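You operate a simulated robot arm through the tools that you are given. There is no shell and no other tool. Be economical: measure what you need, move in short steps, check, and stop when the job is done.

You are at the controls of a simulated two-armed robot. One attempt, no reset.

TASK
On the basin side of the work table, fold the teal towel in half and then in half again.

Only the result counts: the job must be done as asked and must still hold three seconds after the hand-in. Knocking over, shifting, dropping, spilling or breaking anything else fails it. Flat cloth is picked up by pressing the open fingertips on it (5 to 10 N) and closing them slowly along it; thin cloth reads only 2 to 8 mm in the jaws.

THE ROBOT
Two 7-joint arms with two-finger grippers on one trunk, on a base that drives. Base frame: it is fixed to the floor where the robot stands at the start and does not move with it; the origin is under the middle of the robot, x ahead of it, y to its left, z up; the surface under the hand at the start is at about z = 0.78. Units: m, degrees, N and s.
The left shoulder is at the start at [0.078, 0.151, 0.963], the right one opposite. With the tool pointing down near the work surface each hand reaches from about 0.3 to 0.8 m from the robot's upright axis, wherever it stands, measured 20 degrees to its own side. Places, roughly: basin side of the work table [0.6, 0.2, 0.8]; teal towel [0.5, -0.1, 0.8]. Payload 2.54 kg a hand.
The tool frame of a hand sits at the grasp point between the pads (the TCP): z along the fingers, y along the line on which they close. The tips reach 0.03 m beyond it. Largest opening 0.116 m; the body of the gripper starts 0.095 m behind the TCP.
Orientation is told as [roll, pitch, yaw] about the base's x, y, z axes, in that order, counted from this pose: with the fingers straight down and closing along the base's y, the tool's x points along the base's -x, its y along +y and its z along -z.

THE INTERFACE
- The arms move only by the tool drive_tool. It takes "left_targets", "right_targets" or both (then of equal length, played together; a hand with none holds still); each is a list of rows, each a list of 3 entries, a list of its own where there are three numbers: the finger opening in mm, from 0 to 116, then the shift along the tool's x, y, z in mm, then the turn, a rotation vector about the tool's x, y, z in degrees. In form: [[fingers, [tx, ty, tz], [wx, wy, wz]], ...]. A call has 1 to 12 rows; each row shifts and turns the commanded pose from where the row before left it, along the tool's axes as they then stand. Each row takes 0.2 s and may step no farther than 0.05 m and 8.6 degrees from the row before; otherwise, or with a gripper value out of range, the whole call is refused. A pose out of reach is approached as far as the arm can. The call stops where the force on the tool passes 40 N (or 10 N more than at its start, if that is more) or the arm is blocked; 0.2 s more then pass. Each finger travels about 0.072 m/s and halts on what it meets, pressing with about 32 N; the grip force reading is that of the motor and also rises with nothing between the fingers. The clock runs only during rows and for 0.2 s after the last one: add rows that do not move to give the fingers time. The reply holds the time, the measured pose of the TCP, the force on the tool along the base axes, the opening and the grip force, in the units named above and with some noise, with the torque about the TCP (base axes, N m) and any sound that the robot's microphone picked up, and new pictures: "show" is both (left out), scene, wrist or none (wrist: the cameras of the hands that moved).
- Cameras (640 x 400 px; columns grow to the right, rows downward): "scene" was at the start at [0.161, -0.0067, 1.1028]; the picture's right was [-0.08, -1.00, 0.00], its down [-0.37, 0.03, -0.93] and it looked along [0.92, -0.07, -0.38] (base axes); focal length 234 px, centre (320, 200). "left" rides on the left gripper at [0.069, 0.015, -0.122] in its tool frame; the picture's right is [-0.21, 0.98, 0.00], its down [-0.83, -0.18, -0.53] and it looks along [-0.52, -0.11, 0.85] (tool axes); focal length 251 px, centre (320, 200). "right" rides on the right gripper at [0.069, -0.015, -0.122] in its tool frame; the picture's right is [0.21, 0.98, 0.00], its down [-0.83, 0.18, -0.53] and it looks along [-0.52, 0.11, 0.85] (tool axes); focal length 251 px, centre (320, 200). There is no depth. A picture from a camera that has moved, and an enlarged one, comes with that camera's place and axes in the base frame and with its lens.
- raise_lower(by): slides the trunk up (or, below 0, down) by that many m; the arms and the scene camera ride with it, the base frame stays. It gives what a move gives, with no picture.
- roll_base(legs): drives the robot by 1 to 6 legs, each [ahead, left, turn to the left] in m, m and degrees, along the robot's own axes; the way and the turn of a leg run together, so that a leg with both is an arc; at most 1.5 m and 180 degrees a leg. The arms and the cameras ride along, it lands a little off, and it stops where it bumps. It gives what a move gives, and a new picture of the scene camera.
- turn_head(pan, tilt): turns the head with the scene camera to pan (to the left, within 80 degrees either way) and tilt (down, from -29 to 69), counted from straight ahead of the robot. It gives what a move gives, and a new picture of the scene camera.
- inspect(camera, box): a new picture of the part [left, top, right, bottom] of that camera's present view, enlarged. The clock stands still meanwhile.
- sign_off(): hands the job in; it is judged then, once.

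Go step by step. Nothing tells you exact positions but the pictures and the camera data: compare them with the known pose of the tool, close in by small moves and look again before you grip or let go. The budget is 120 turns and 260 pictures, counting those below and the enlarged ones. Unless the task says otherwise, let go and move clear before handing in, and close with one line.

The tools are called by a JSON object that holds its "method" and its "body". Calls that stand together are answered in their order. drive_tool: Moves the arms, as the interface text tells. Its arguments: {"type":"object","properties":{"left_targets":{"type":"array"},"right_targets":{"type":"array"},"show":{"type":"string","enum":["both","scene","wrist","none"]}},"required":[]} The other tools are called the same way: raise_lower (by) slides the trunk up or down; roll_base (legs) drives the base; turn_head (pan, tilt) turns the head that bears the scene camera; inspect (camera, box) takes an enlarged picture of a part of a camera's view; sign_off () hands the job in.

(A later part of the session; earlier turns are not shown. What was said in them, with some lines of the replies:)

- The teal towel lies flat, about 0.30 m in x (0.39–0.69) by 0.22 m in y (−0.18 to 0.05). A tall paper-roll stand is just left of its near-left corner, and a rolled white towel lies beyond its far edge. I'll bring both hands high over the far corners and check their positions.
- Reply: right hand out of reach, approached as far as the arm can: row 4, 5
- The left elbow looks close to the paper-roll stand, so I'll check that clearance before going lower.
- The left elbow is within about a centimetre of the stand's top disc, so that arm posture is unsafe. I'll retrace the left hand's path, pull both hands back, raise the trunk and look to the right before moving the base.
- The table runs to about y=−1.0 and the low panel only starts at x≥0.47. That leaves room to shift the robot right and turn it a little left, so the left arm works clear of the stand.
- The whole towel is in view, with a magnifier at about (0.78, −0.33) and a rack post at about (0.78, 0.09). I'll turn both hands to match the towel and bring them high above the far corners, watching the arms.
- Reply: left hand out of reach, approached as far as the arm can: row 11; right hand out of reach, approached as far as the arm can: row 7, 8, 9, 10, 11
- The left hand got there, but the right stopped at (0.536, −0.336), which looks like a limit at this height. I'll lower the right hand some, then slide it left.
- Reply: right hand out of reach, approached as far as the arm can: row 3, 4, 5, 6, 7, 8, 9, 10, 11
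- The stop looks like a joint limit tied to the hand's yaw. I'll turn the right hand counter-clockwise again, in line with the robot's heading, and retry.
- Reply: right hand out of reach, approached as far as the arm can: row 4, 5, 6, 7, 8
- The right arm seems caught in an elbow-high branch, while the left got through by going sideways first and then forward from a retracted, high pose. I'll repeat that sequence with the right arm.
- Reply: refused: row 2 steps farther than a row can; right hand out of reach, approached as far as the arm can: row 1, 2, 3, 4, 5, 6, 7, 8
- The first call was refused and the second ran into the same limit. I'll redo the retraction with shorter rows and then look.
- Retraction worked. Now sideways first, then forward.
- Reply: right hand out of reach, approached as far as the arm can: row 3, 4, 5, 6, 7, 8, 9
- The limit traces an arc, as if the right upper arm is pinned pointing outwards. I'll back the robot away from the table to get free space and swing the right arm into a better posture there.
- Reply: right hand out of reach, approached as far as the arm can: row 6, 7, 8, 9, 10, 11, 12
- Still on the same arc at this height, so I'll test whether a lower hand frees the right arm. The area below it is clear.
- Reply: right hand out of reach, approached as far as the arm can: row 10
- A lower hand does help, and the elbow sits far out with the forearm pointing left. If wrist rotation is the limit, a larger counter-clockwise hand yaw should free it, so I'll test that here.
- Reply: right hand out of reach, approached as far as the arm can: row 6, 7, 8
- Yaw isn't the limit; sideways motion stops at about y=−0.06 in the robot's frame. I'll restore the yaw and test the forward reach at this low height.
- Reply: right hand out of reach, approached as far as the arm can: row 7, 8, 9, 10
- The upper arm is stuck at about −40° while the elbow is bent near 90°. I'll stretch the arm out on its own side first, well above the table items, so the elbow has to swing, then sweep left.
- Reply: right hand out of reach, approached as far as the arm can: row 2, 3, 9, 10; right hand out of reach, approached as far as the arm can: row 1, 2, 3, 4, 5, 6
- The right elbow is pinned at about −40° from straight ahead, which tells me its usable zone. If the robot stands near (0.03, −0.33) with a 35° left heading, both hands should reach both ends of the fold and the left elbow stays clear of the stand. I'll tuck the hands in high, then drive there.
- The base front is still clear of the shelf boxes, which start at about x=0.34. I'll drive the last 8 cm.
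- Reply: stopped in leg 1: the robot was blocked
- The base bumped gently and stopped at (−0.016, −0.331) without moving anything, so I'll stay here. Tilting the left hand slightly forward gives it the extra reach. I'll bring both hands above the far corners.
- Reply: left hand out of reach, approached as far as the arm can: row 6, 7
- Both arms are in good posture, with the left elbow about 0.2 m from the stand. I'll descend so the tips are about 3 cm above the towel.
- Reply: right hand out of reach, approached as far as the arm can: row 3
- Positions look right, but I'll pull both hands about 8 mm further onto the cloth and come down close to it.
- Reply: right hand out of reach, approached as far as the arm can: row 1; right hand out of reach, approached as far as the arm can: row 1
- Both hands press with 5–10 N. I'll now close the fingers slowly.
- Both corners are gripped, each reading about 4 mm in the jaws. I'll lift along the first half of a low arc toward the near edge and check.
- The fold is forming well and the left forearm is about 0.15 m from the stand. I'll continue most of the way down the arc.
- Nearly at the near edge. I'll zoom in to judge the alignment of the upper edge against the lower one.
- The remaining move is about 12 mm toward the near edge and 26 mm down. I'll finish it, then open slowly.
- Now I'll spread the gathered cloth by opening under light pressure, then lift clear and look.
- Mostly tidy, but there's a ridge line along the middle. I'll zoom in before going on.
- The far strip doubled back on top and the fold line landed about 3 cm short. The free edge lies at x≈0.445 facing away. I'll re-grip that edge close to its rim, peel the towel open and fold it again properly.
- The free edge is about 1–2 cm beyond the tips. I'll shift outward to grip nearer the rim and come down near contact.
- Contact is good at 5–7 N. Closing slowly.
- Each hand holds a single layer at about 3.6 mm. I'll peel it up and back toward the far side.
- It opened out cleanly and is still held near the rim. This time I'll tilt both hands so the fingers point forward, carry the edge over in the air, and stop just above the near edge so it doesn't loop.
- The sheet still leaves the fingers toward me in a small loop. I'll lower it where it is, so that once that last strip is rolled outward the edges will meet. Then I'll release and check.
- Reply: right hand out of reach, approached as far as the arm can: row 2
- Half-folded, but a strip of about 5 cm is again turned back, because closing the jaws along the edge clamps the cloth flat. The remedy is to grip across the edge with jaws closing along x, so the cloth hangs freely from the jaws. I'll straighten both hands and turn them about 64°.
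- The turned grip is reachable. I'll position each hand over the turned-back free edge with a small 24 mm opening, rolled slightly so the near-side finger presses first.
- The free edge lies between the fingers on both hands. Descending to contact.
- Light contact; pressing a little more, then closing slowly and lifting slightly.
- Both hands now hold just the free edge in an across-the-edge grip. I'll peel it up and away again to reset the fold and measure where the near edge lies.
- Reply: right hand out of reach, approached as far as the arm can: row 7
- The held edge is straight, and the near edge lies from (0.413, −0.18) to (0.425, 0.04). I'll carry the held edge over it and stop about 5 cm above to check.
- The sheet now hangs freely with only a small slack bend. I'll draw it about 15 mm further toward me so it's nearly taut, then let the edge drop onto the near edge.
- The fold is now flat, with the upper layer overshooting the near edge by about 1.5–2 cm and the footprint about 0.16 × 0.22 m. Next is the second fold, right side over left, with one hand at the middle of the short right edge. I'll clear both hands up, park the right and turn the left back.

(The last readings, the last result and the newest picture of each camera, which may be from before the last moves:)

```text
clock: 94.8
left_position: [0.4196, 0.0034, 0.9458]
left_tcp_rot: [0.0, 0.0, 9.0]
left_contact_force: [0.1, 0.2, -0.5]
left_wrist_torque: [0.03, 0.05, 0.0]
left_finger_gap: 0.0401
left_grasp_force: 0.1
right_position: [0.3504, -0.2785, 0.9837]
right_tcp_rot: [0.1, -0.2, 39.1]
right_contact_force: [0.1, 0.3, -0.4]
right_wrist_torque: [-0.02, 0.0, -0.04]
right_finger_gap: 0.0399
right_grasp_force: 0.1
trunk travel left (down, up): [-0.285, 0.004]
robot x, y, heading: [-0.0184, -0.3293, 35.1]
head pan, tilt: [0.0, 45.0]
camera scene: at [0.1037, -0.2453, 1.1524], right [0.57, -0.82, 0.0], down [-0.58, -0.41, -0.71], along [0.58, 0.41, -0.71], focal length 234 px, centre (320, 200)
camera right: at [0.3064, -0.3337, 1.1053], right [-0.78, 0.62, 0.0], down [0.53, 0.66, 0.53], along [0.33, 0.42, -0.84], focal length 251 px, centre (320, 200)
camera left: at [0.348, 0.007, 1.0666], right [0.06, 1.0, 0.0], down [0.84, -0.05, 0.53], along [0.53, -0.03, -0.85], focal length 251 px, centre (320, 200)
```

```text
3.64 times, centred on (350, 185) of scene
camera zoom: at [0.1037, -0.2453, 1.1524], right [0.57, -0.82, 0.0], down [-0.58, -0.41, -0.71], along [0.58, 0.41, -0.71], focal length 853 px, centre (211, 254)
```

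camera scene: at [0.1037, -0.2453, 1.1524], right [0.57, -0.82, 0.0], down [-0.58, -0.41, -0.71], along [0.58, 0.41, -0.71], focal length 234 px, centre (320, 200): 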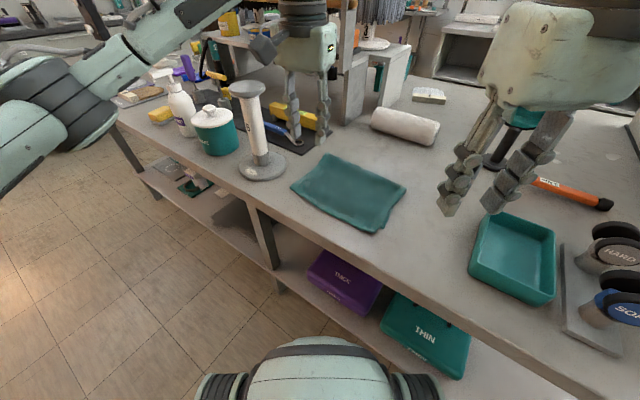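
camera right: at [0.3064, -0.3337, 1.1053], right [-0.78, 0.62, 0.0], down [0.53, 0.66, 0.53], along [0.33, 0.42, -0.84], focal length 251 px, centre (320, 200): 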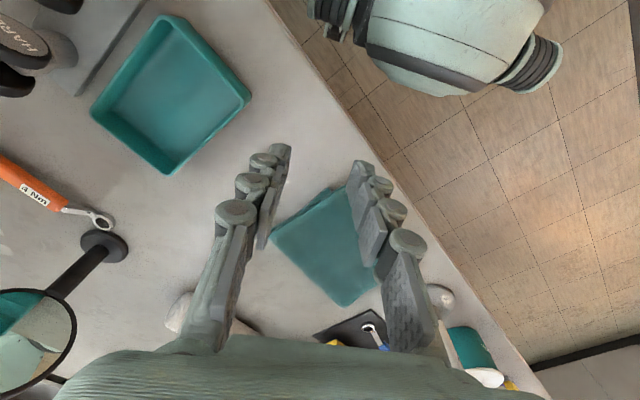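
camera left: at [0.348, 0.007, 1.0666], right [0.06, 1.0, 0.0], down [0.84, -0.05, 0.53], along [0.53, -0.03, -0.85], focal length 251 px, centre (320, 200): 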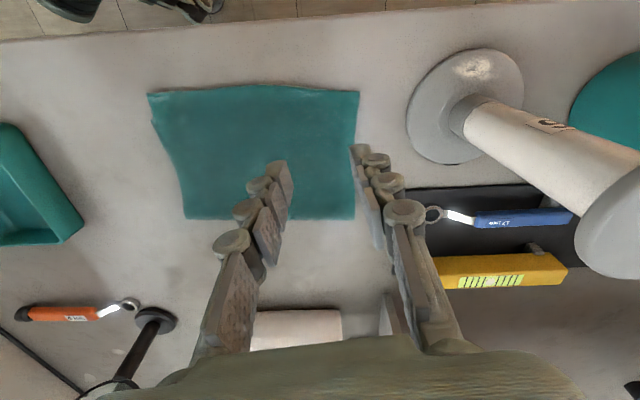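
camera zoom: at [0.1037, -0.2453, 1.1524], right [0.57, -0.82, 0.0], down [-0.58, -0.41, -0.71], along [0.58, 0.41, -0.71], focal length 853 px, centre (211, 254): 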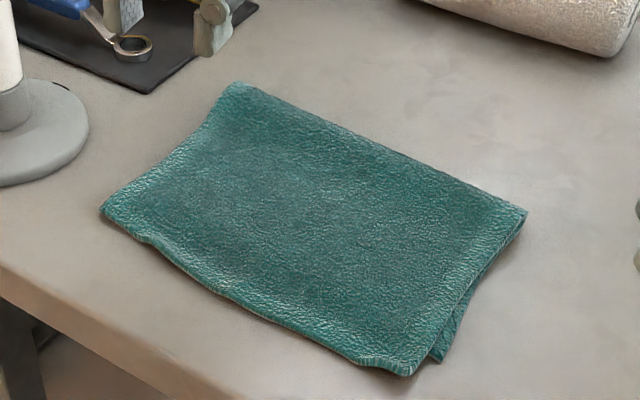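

The first fold looks neat, spanning x 0.385–0.547 and y −0.18 to 0.044. Now I'll check whether the left hand can reach the middle of the right edge while the right hand moves further away.

{"method": "drive_tool", "body": {"right_targets": [[40, [30, -38, 0], [0, 0, 0]], [40, [30, -38, 0], [0, 0, 0]], [40, [0, 0, 0], [0, 0, 0]], [40, [0, 0, 0], [0, 0, 0]], [40, [0, 0, 0], [0, 0, 0]], [40, [0, 0, 0], [0, 0, 0]]], "left_targets": [[40, [0, 0, 0], [0, 0, 0]], [40, [-4.8, -42, 0], [0, 0, 0]], [40, [-4.8, -42, 0], [0, 0, 0]], [40, [-4.8, -42, 0], [0, 0, 0]], [40, [-4.8, -42, 0], [0, 0, 0]], [40, [0, 0, 0], [0, 0, 0]]]}}

```text
clock: 96.2
left_position: [0.4636, -0.1597, 0.9448]
left_tcp_rot: [0.0, 0.0, 9.3]
left_contact_force: [0.2, 0.8, 0.0]
left_wrist_torque: [0.01, -0.03, 0.02]
left_finger_gap: 0.0398
left_grasp_force: 0.1
right_position: [0.3521, -0.3735, 0.9836]
right_tcp_rot: [0.1, 0.0, 39.3]
right_contact_force: [1.0, -0.2, -0.2]
right_wrist_torque: [-0.01, 0.04, -0.01]
right_finger_gap: 0.0398
right_grasp_force: 0.0
trunk travel left (down, up): [-0.285, 0.004]
robot x, y, heading: [-0.0172, -0.3316, 35.0]
head pan, tilt: [0.0, 45.0]
camera scene: at [0.1036, -0.2451, 1.1524], right [0.57, -0.82, 0.0], down [-0.58, -0.41, -0.71], along [0.58, 0.41, -0.71], focal length 234 px, centre (320, 200)
camera right: at [0.3082, -0.4294, 1.1053], right [-0.78, 0.62, 0.0], down [0.53, 0.66, 0.53], along [0.33, 0.42, -0.84], focal length 251 px, centre (320, 200)
camera left: at [0.3935, -0.1557, 1.0665], right [0.06, 1.0, 0.0], down [0.84, -0.05, 0.53], along [0.53, -0.03, -0.85], focal length 251 px, centre (320, 200)
```

scene: 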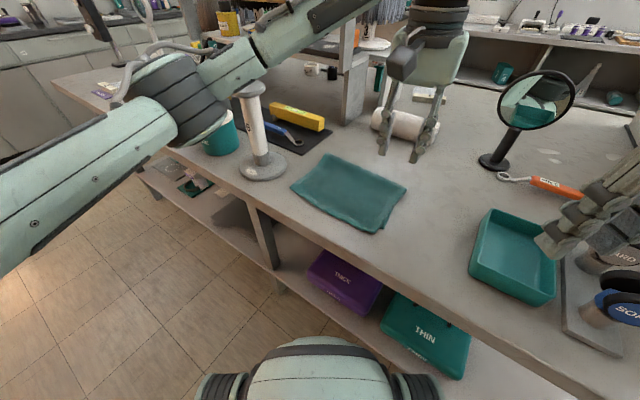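
right: 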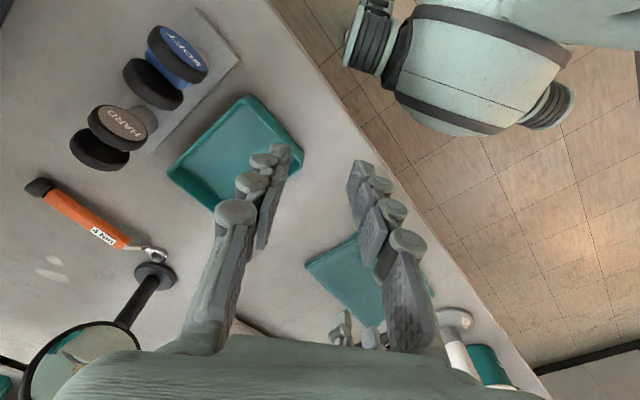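
left: 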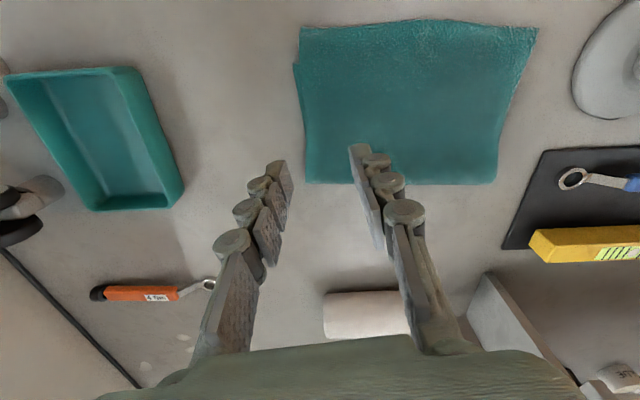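

The left hand reaches it easily. I'll align it with the right edge, with one finger just beyond the rim on the table and the other on the cloth, then come down.

{"method": "drive_tool", "body": {"left_targets": [[34, [0, 0, 0], [0, 0, 7]], [34, [0, 0, 0], [0, 0, 7]], [34, [0.3, -4.5, 36.7], [0, 0, 0]], [34, [0.3, -4.5, 36.7], [0, 0, 0]], [34, [0.2, -4.5, 36.7], [0, 0, 0]], [34, [0, 0, 0], [-6, 0, 0]], [34, [0, 0, 0], [0, 0, 0]]]}}

{"method": "inspect", "body": {"camera": "left", "box": [200, 20, 440, 220]}}

```text
clock: 97.8
left_position: [0.4628, -0.1716, 0.8352]
left_tcp_rot: [5.9, 0.0, -4.9]
left_contact_force: [-0.5, 0.0, 0.6]
left_wrist_torque: [0.02, -0.01, 0.03]
left_finger_gap: 0.0341
left_grasp_force: 0.1
right_position: [0.3527, -0.374, 0.9837]
right_tcp_rot: [0.0, 0.0, 39.2]
right_contact_force: [-0.5, 0.3, -0.1]
right_wrist_torque: [-0.01, -0.03, 0.01]
right_finger_gap: 0.0401
right_grasp_force: 0.1
trunk travel left (down, up): [-0.285, 0.004]
robot x, y, heading: [-0.0182, -0.3292, 35.0]
head pan, tilt: [0.0, 45.0]
camera scene: at [0.1037, -0.2452, 1.1524], right [0.57, -0.82, 0.0], down [-0.58, -0.41, -0.71], along [0.58, 0.41, -0.71], focal length 234 px, centre (320, 200)
camera left: at [0.3937, -0.1638, 0.9574], right [0.3, 0.95, 0.1], down [0.8, -0.31, 0.51], along [0.52, -0.07, -0.85], focal length 251 px, centre (320, 200)
```

scene: 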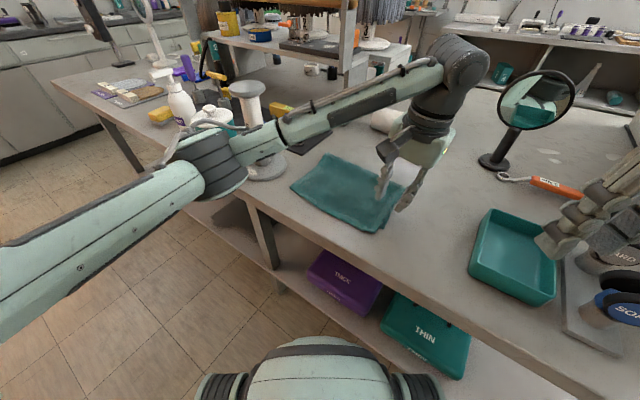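
left: 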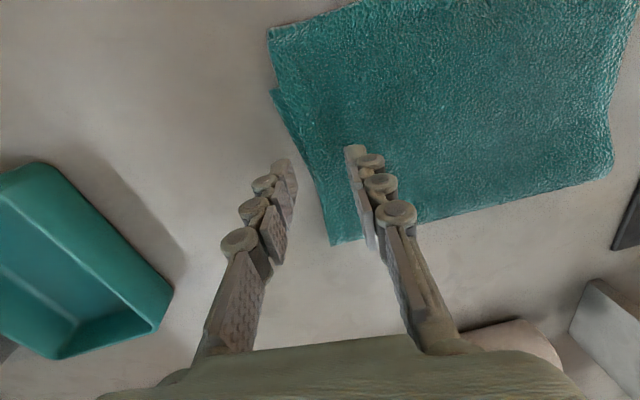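

```text
2.00 times, centred on (320, 120) of left
camera zoom: at [0.3937, -0.1638, 0.9574], right [0.3, 0.95, 0.1], down [0.8, -0.31, 0.51], along [0.52, -0.07, -0.85], focal length 503 px, centre (320, 360)
```

zoom: 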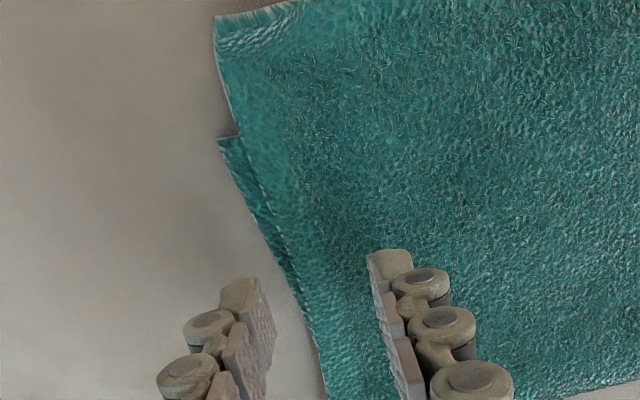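

{"method": "drive_tool", "body": {"left_targets": [[34, [0, -1.8, 17], [0, 0, 0]], [34, [0, -0.3, 3], [0, 0, 0]], [34, [0, 0, 0], [0, 0, 0]]], "show": "wrist"}}

```text
clock: 98.6
left_position: [0.4622, -0.1726, 0.8148]
left_tcp_rot: [6.0, -0.1, -4.9]
left_contact_force: [-1.6, 0.4, 1.0]
left_wrist_torque: [0.03, 0.04, -0.01]
left_finger_gap: 0.0342
left_grasp_force: 0.1
right_position: [0.3526, -0.3752, 0.9845]
right_tcp_rot: [0.0, -0.1, 39.2]
right_contact_force: [0.8, 0.4, -0.5]
right_wrist_torque: [0.0, 0.02, 0.02]
right_finger_gap: 0.04
right_grasp_force: 0.0
trunk travel left (down, up): [-0.285, 0.004]
robot x, y, heading: [-0.0189, -0.3325, 34.9]
head pan, tilt: [0.0, 45.0]
camera left: at [0.3939, -0.1644, 0.9376], right [0.3, 0.95, 0.1], down [0.8, -0.31, 0.51], along [0.52, -0.07, -0.85], focal length 251 px, centre (320, 200)
```

left: 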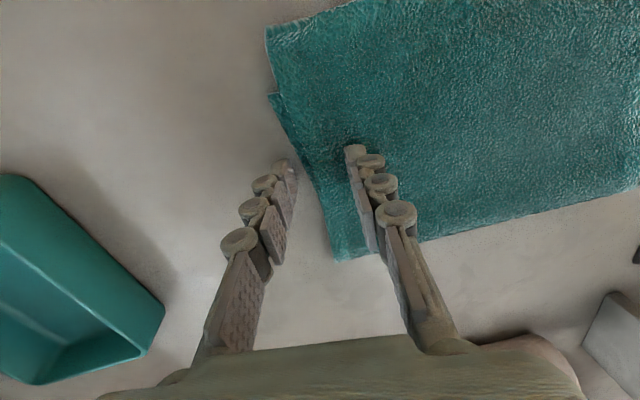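

{"method": "drive_tool", "body": {"left_targets": [[34, [0, -0.3, 2.5], [0, 0, 0]], [34, [0, 0, 0], [0, 0, 0]], [34, [0, 0, 0], [0, 0, 0]]], "show": "none"}}

```text
clock: 99.4
left_position: [0.462, -0.1722, 0.8129]
left_tcp_rot: [6.1, 0.0, -4.9]
left_contact_force: [0.2, 1.1, 6.5]
left_wrist_torque: [0.16, 0.0, 0.02]
left_finger_gap: 0.035
left_grasp_force: 0.8
right_position: [0.3529, -0.375, 0.9841]
right_tcp_rot: [0.0, -0.2, 39.2]
right_contact_force: [0.5, 0.5, 0.2]
right_wrist_torque: [-0.02, 0.0, -0.01]
right_finger_gap: 0.0401
right_grasp_force: 0.0
trunk travel left (down, up): [-0.285, 0.004]
robot x, y, heading: [-0.0186, -0.3326, 35.0]
head pan, tilt: [0.0, 45.0]
```

{"method": "drive_tool", "body": {"left_targets": [[34, [0, -0.1, 1.2], [0, 0, 0]], [30, [0, 0, 0], [0, 0, 0]], [27, [0, 0, 0], [0, 0, 0]], [24, [0, 0, 0], [0, 0, 0]], [21, [0, 0, 0], [0, 0, 0]], [18, [0, 0, 0], [0, 0, 0]], [15, [0, 0, 0], [0, 0, 0]], [12, [0, 0, 0], [0, 0, 0]], [9, [0, 0, 0], [0, 0, 0]], [6, [0, 0, 0], [0, 0, 0]], [3, [0, 0, 0], [0, 0, 0]], [0, [0, 0, 0], [0, 0, 0]]], "show": "wrist"}}

```text
clock: 102.0
left_position: [0.462, -0.1728, 0.8113]
left_tcp_rot: [6.0, -0.1, -4.9]
left_contact_force: [0.8, 2.6, 20.5]
left_wrist_torque: [0.27, 0.0, 0.0]
left_finger_gap: 0.0059
left_grasp_force: 32.0
right_position: [0.3508, -0.3745, 0.984]
right_tcp_rot: [0.1, -0.1, 39.2]
right_contact_force: [0.3, 0.1, 0.4]
right_wrist_torque: [0.01, -0.01, 0.04]
right_finger_gap: 0.04
right_grasp_force: 0.1
trunk travel left (down, up): [-0.285, 0.004]
robot x, y, heading: [-0.0181, -0.3358, 34.9]
head pan, tilt: [0.0, 45.0]
camera left: at [0.3931, -0.165, 0.9343], right [0.3, 0.95, 0.1], down [0.8, -0.31, 0.51], along [0.52, -0.07, -0.85], focal length 251 px, centre (320, 200)
```

left: 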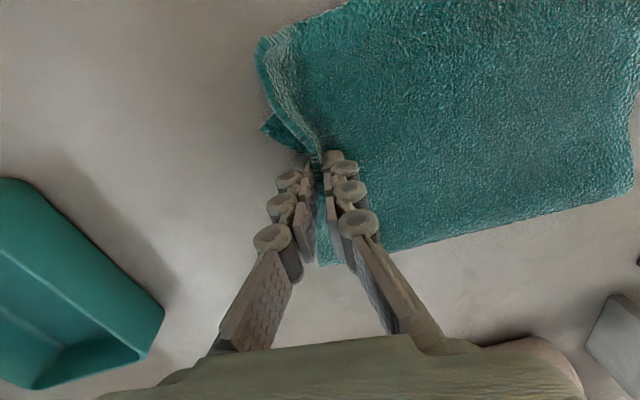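

The jaws read 5.9 mm, more than a single-layer ridge, so both layers are probably held. I'll lift a little to verify.

{"method": "drive_tool", "body": {"left_targets": [[0, [0, 2, -15], [0, 0, 0]], [0, [0, 2, -15], [0, 0, 0]], [0, [0, 2, -15], [0, 0, 0]], [0, [0, 0, 0], [0, 0, 0]]]}}

{"method": "inspect", "body": {"camera": "scene", "box": [290, 130, 450, 240]}}

```text
clock: 103.0
left_position: [0.4631, -0.1713, 0.8563]
left_tcp_rot: [6.0, 0.0, -4.8]
left_contact_force: [-0.7, -0.1, 0.2]
left_wrist_torque: [0.08, 0.0, 0.01]
left_finger_gap: 0.0054
left_grasp_force: 31.9
right_position: [0.3523, -0.3744, 0.9843]
right_tcp_rot: [0.0, -0.1, 39.2]
right_contact_force: [0.8, 0.5, 0.1]
right_wrist_torque: [0.0, -0.03, 0.02]
right_finger_gap: 0.0399
right_grasp_force: 0.0
trunk travel left (down, up): [-0.285, 0.004]
robot x, y, heading: [-0.0177, -0.3322, 35.0]
head pan, tilt: [0.0, 45.0]
camera scene: at [0.1038, -0.2453, 1.1524], right [0.57, -0.82, 0.0], down [-0.58, -0.41, -0.71], along [0.58, 0.41, -0.71], focal length 234 px, centre (320, 200)
camera left: at [0.3941, -0.1636, 0.9789], right [0.3, 0.95, 0.1], down [0.8, -0.31, 0.51], along [0.52, -0.07, -0.85], focal length 251 px, centre (320, 200)
```

scene: 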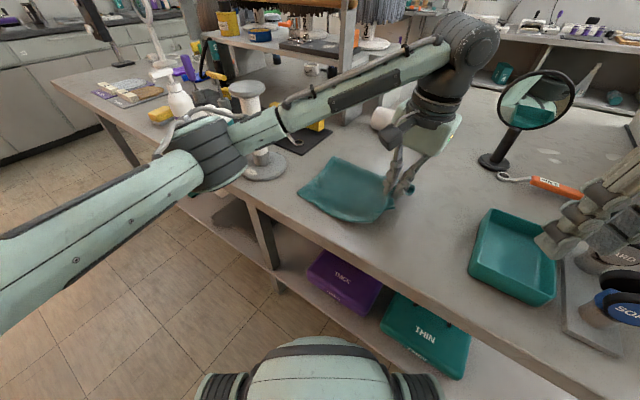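
left: 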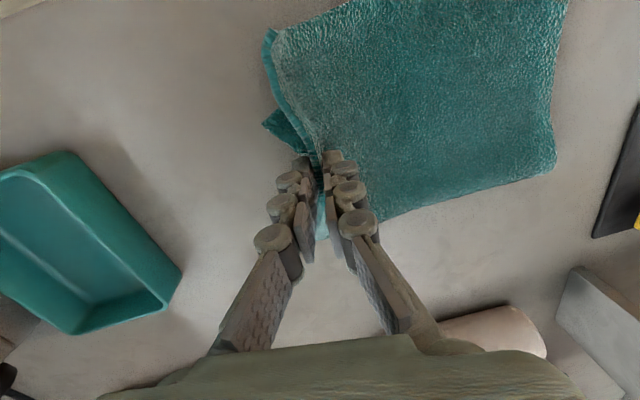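

```text
3.64 times, centred on (370, 185) of scene
camera zoom: at [0.1038, -0.2453, 1.1524], right [0.57, -0.82, 0.0], down [-0.58, -0.41, -0.71], along [0.58, 0.41, -0.71], focal length 853 px, centre (138, 254)
```

zoom: 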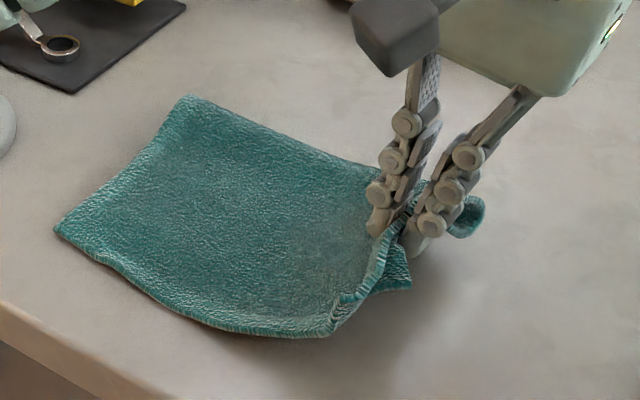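

Both layers are lifted together. I'll carry the edge over to the left along a taut arc and stop about 4.5 cm above the surface, a little short of the left edge.

{"method": "drive_tool", "body": {"left_targets": [[0, [1.8, 22.7, -19.8], [0, 0, 0]], [0, [1.8, 22.3, -15.8], [0, 0, 0]], [0, [1.8, 21.7, -9.8], [0, 0, 0]], [0, [1.8, 21, -3.9], [0, 0, 0]], [0, [1.8, 20.4, 2.1], [0, 0, 0]], [0, [1.8, 19.1, 14], [0, 0, 0]], [0, [1.8, 18.3, 22], [0, 0, 0]], [0, [0, 0, 0], [0, 0, 0]]]}}

{"method": "inspect", "body": {"camera": "scene", "box": [280, 120, 440, 240]}}

```text
clock: 104.8
left_position: [0.4638, -0.0271, 0.8824]
left_tcp_rot: [6.0, -0.1, -4.9]
left_contact_force: [0.1, 0.5, -0.2]
left_wrist_torque: [0.0, 0.0, -0.01]
left_finger_gap: 0.0055
left_grasp_force: 32.2
right_position: [0.3524, -0.3746, 0.9837]
right_tcp_rot: [0.0, -0.1, 39.1]
right_contact_force: [-0.3, -0.1, -0.1]
right_wrist_torque: [0.01, 0.0, -0.01]
right_finger_gap: 0.04
right_grasp_force: 0.1
trunk travel left (down, up): [-0.285, 0.004]
robot x, y, heading: [-0.0211, -0.3323, 35.3]
head pan, tilt: [0.0, 45.0]
camera scene: at [0.1037, -0.2454, 1.1525], right [0.57, -0.82, 0.0], down [-0.58, -0.41, -0.71], along [0.58, 0.41, -0.71], focal length 234 px, centre (320, 200)
camera left: at [0.3938, -0.0197, 1.0045], right [0.3, 0.95, 0.1], down [0.8, -0.31, 0.51], along [0.52, -0.07, -0.85], focal length 251 px, centre (320, 200)
```

scene: 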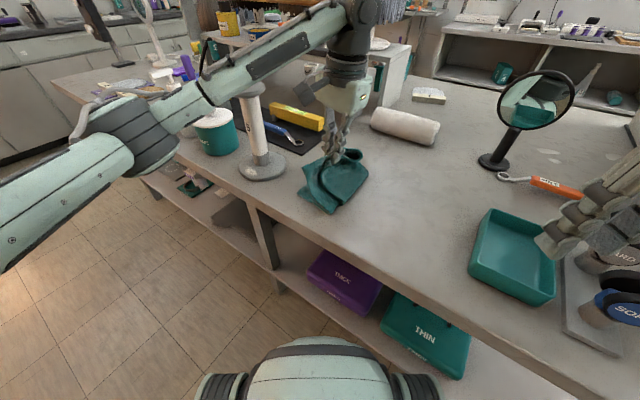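
left: 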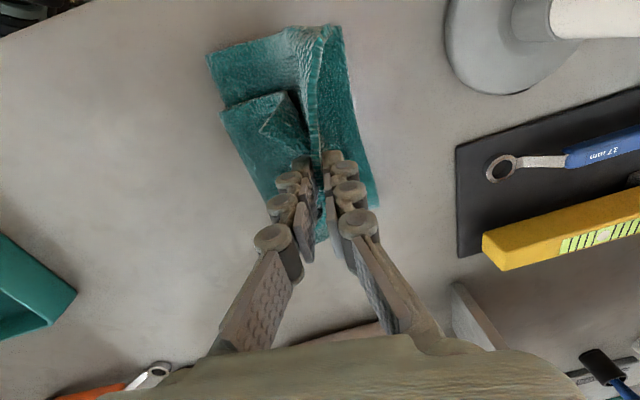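

```text
3.33 times, centred on (360, 180) of scene
camera zoom: at [0.1037, -0.2454, 1.1525], right [0.57, -0.82, 0.0], down [-0.58, -0.41, -0.71], along [0.58, 0.41, -0.71], focal length 782 px, centre (187, 267)
```

zoom: 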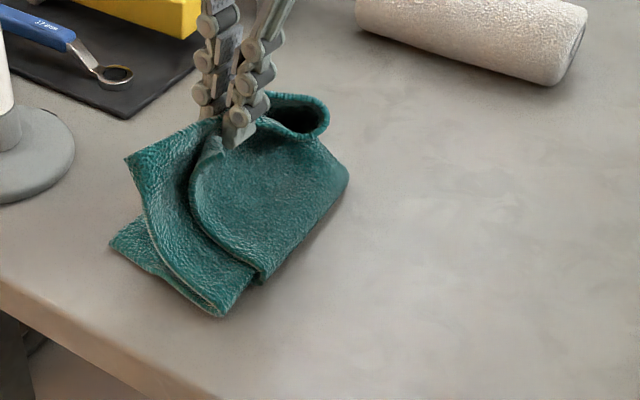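

The held middle is over, but the near corner of the outer layer lags a little. I'll finish the motion, let it drop, and then tidy that corner.

{"method": "drive_tool", "body": {"left_targets": [[0, [1.8, 18.8, 18], [0, 0, 0]], [0, [0.9, 9.5, 7], [0, 0, 0]], [0, [0, 0, 0], [0, 0, 0]], [30, [0, 0, 0], [0, 0, 0]], [40, [0, 0, 0], [0, 0, 0]], [40, [0, 0, 0], [0, 0, 0]], [40, [0, 0, -30], [0, 0, 0]], [40, [0, 0, -40], [0, 0, 0]]]}}

{"method": "inspect", "body": {"camera": "scene", "box": [280, 120, 440, 240]}}

```text
clock: 106.6
left_position: [0.4615, -0.0034, 0.9292]
left_tcp_rot: [6.0, 0.1, -4.9]
left_contact_force: [0.6, -0.2, 1.4]
left_wrist_torque: [-0.02, 0.01, 0.03]
left_finger_gap: 0.0401
left_grasp_force: 0.0
right_position: [0.351, -0.3741, 0.9834]
right_tcp_rot: [0.0, -0.1, 39.2]
right_contact_force: [0.2, 0.7, 0.3]
right_wrist_torque: [-0.03, -0.02, -0.02]
right_finger_gap: 0.0402
right_grasp_force: 0.1
trunk travel left (down, up): [-0.285, 0.004]
robot x, y, heading: [-0.021, -0.3341, 34.9]
head pan, tilt: [0.0, 45.0]
camera scene: at [0.1035, -0.2456, 1.1524], right [0.57, -0.82, 0.0], down [-0.58, -0.41, -0.71], along [0.58, 0.41, -0.71], focal length 234 px, centre (320, 200)
camera left: at [0.3929, 0.0036, 1.0524], right [0.3, 0.95, 0.1], down [0.8, -0.31, 0.51], along [0.52, -0.07, -0.85], focal length 251 px, centre (320, 200)
```

scene: 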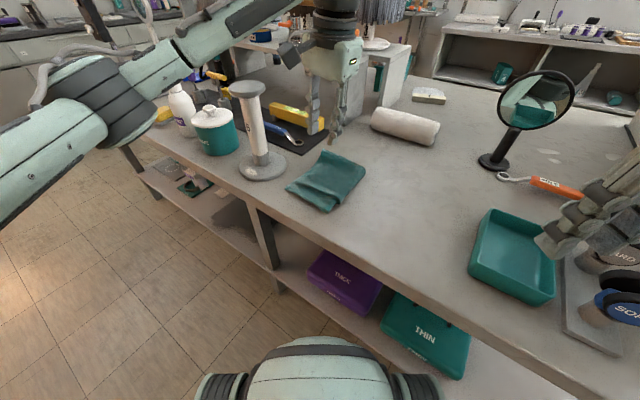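
left: 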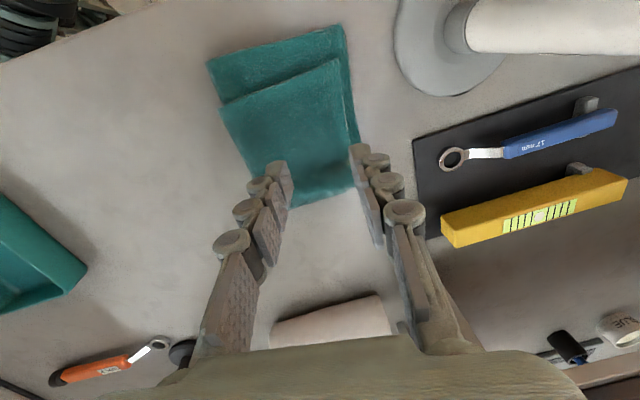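

```text
3.33 times, centred on (360, 180) of scene
camera zoom: at [0.1035, -0.2456, 1.1524], right [0.57, -0.82, 0.0], down [-0.58, -0.41, -0.71], along [0.58, 0.41, -0.71], focal length 782 px, centre (187, 267)
```

zoom: 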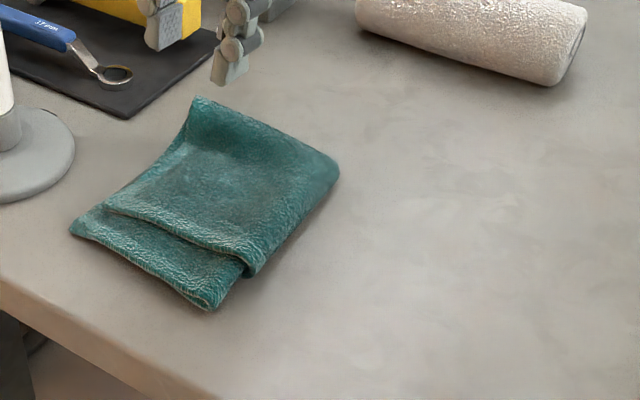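

That's a proper quarter fold. I'll back the hand off and inspect the result from above.

{"method": "drive_tool", "body": {"left_targets": [[40, [0, 0, -30], [6, 0, 0]], [40, [40, -10, 0], [0, 0, 0]], [40, [40, -10, 0], [0, 0, 0]], [40, [0, 0, 0], [0, 0, 0]]]}}

{"method": "inspect", "body": {"camera": "scene", "box": [270, 130, 390, 230]}}

{"method": "inspect", "body": {"camera": "left", "box": [180, 50, 440, 250]}}

```text
clock: 107.6
left_position: [0.3793, -0.0191, 0.9599]
left_tcp_rot: [0.1, 0.0, -4.8]
left_contact_force: [1.0, 0.6, -0.1]
left_wrist_torque: [-0.01, 0.01, -0.03]
left_finger_gap: 0.0399
left_grasp_force: 0.2
right_position: [0.3532, -0.374, 0.9844]
right_tcp_rot: [0.1, -0.1, 39.2]
right_contact_force: [0.2, -0.3, 0.0]
right_wrist_torque: [0.02, 0.0, 0.05]
right_finger_gap: 0.0401
right_grasp_force: 0.0
trunk travel left (down, up): [-0.285, 0.004]
robot x, y, heading: [-0.0162, -0.3344, 35.4]
head pan, tilt: [0.0, 45.0]
camera scene: at [0.1039, -0.2454, 1.1524], right [0.57, -0.82, 0.0], down [-0.58, -0.41, -0.71], along [0.58, 0.41, -0.71], focal length 234 px, centre (320, 200)
camera left: at [0.3124, 0.0007, 1.0808], right [0.3, 0.96, 0.0], down [0.81, -0.25, 0.53], along [0.51, -0.16, -0.85], focal length 251 px, centre (320, 200)
```

scene: 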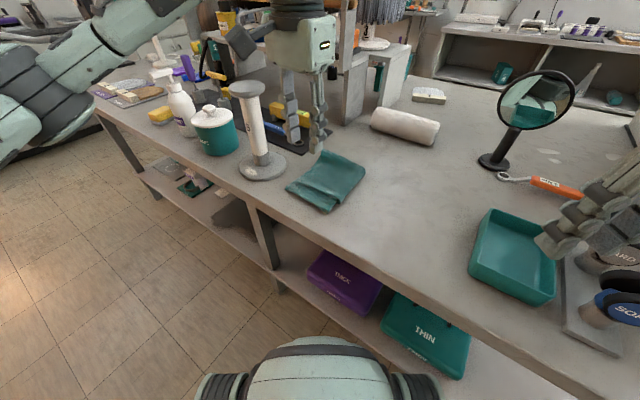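
left: 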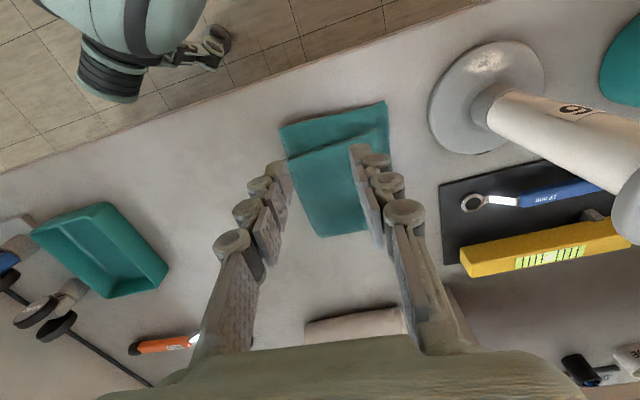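

```text
4.00 times, centred on (330, 180) of scene
camera zoom: at [0.1039, -0.2454, 1.1524], right [0.57, -0.82, 0.0], down [-0.58, -0.41, -0.71], along [0.58, 0.41, -0.71], focal length 938 px, centre (280, 280)
```

zoom: 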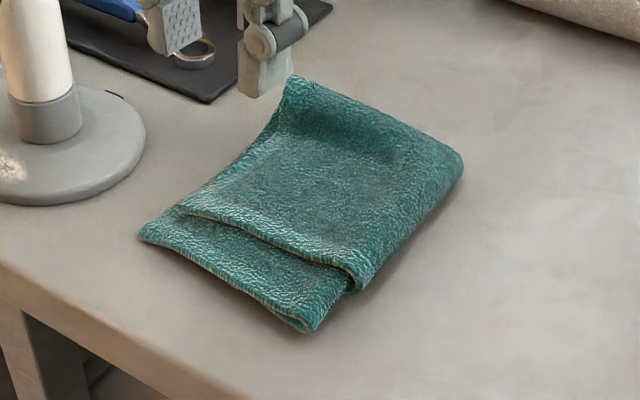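

```text
2.00 times, centred on (310, 150) of left
camera zoom: at [0.3124, 0.0007, 1.0808], right [0.3, 0.96, 0.0], down [0.81, -0.25, 0.53], along [0.51, -0.16, -0.85], focal length 503 px, centre (340, 300)
```

zoom: 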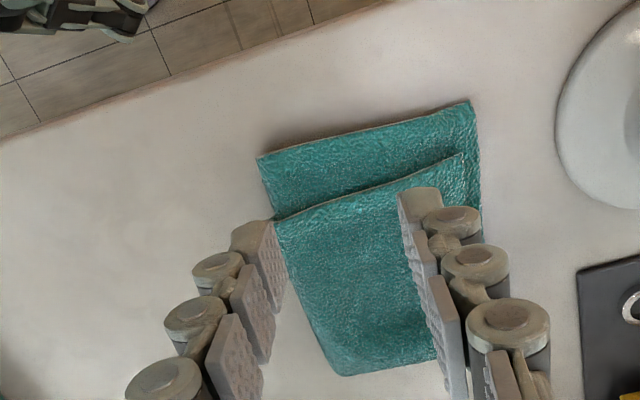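

The towel is a flat quarter-folded stack, about 0.165 × 0.13 m, with all four corners within about 3 cm of each other at the near-left. The other items look undisturbed. I'll move the left hand clear and take a last look.

{"method": "drive_tool", "body": {"left_targets": [[40, [0, 0, -40], [0, 0, 0]], [40, [30, -20, -30], [0, 0, 0]], [40, [30, -30, 0], [0, 0, 0]], [40, [0, 0, 0], [0, 0, 0]], [40, [0, 0, 0], [0, 0, 0]]], "show": "scene"}}

{"method": "inspect", "body": {"camera": "scene", "box": [230, 60, 430, 230]}}

```text
clock: 108.8
left_position: [0.3154, -0.0658, 1.0303]
left_tcp_rot: [0.0, 0.0, -5.0]
left_contact_force: [-0.3, 0.3, 0.1]
left_wrist_torque: [-0.03, 0.0, 0.02]
left_finger_gap: 0.0397
left_grasp_force: 0.0
right_position: [0.3522, -0.3742, 0.984]
right_tcp_rot: [0.0, -0.1, 39.3]
right_contact_force: [0.3, -0.4, 0.0]
right_wrist_torque: [0.01, 0.0, -0.04]
right_finger_gap: 0.0398
right_grasp_force: 0.1
trunk travel left (down, up): [-0.285, 0.004]
robot x, y, heading: [-0.019, -0.33, 35.2]
head pan, tilt: [0.0, 45.0]
camera scene: at [0.1037, -0.2453, 1.1524], right [0.57, -0.82, 0.0], down [-0.58, -0.41, -0.71], along [0.58, 0.41, -0.71], focal length 234 px, centre (320, 200)
```

scene: 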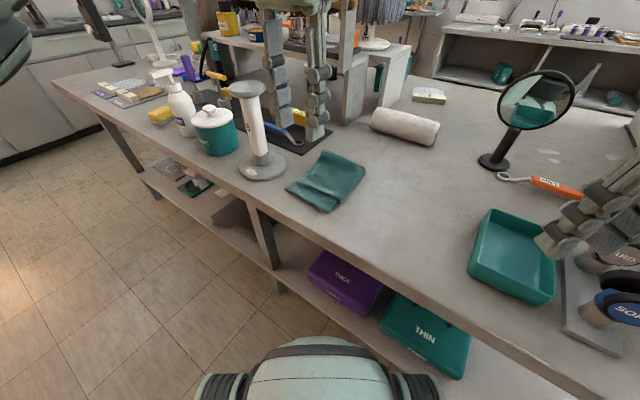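

```text
2.35 times, centred on (330, 145) of scene
camera zoom: at [0.1037, -0.2453, 1.1524], right [0.57, -0.82, 0.0], down [-0.58, -0.41, -0.71], along [0.58, 0.41, -0.71], focal length 552 px, centre (296, 329)
```

zoom: 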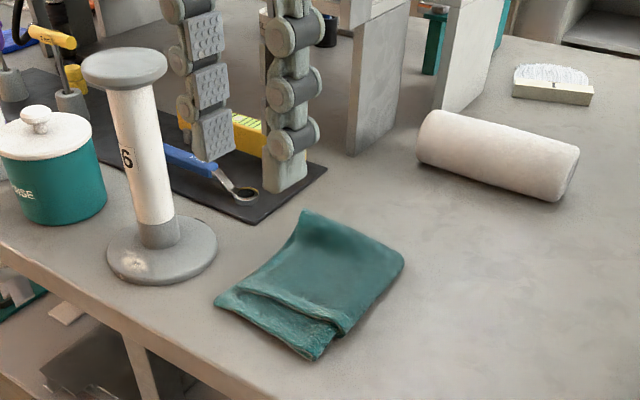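

The towel is folded in half twice and lies flat. Both hands are clear, and nothing else on the table looks moved.

{"method": "sign_off", "body": {}}

```text
The job is handed in.
```

The teal towel is folded in half twice and lies flat on the table, about 0.165 × 0.13 m. The layers don't line up exactly: the inner one sticks out about 3 cm at the near edge. The base bumped something lightly once while I was positioning it, but nothing looked moved afterwards.
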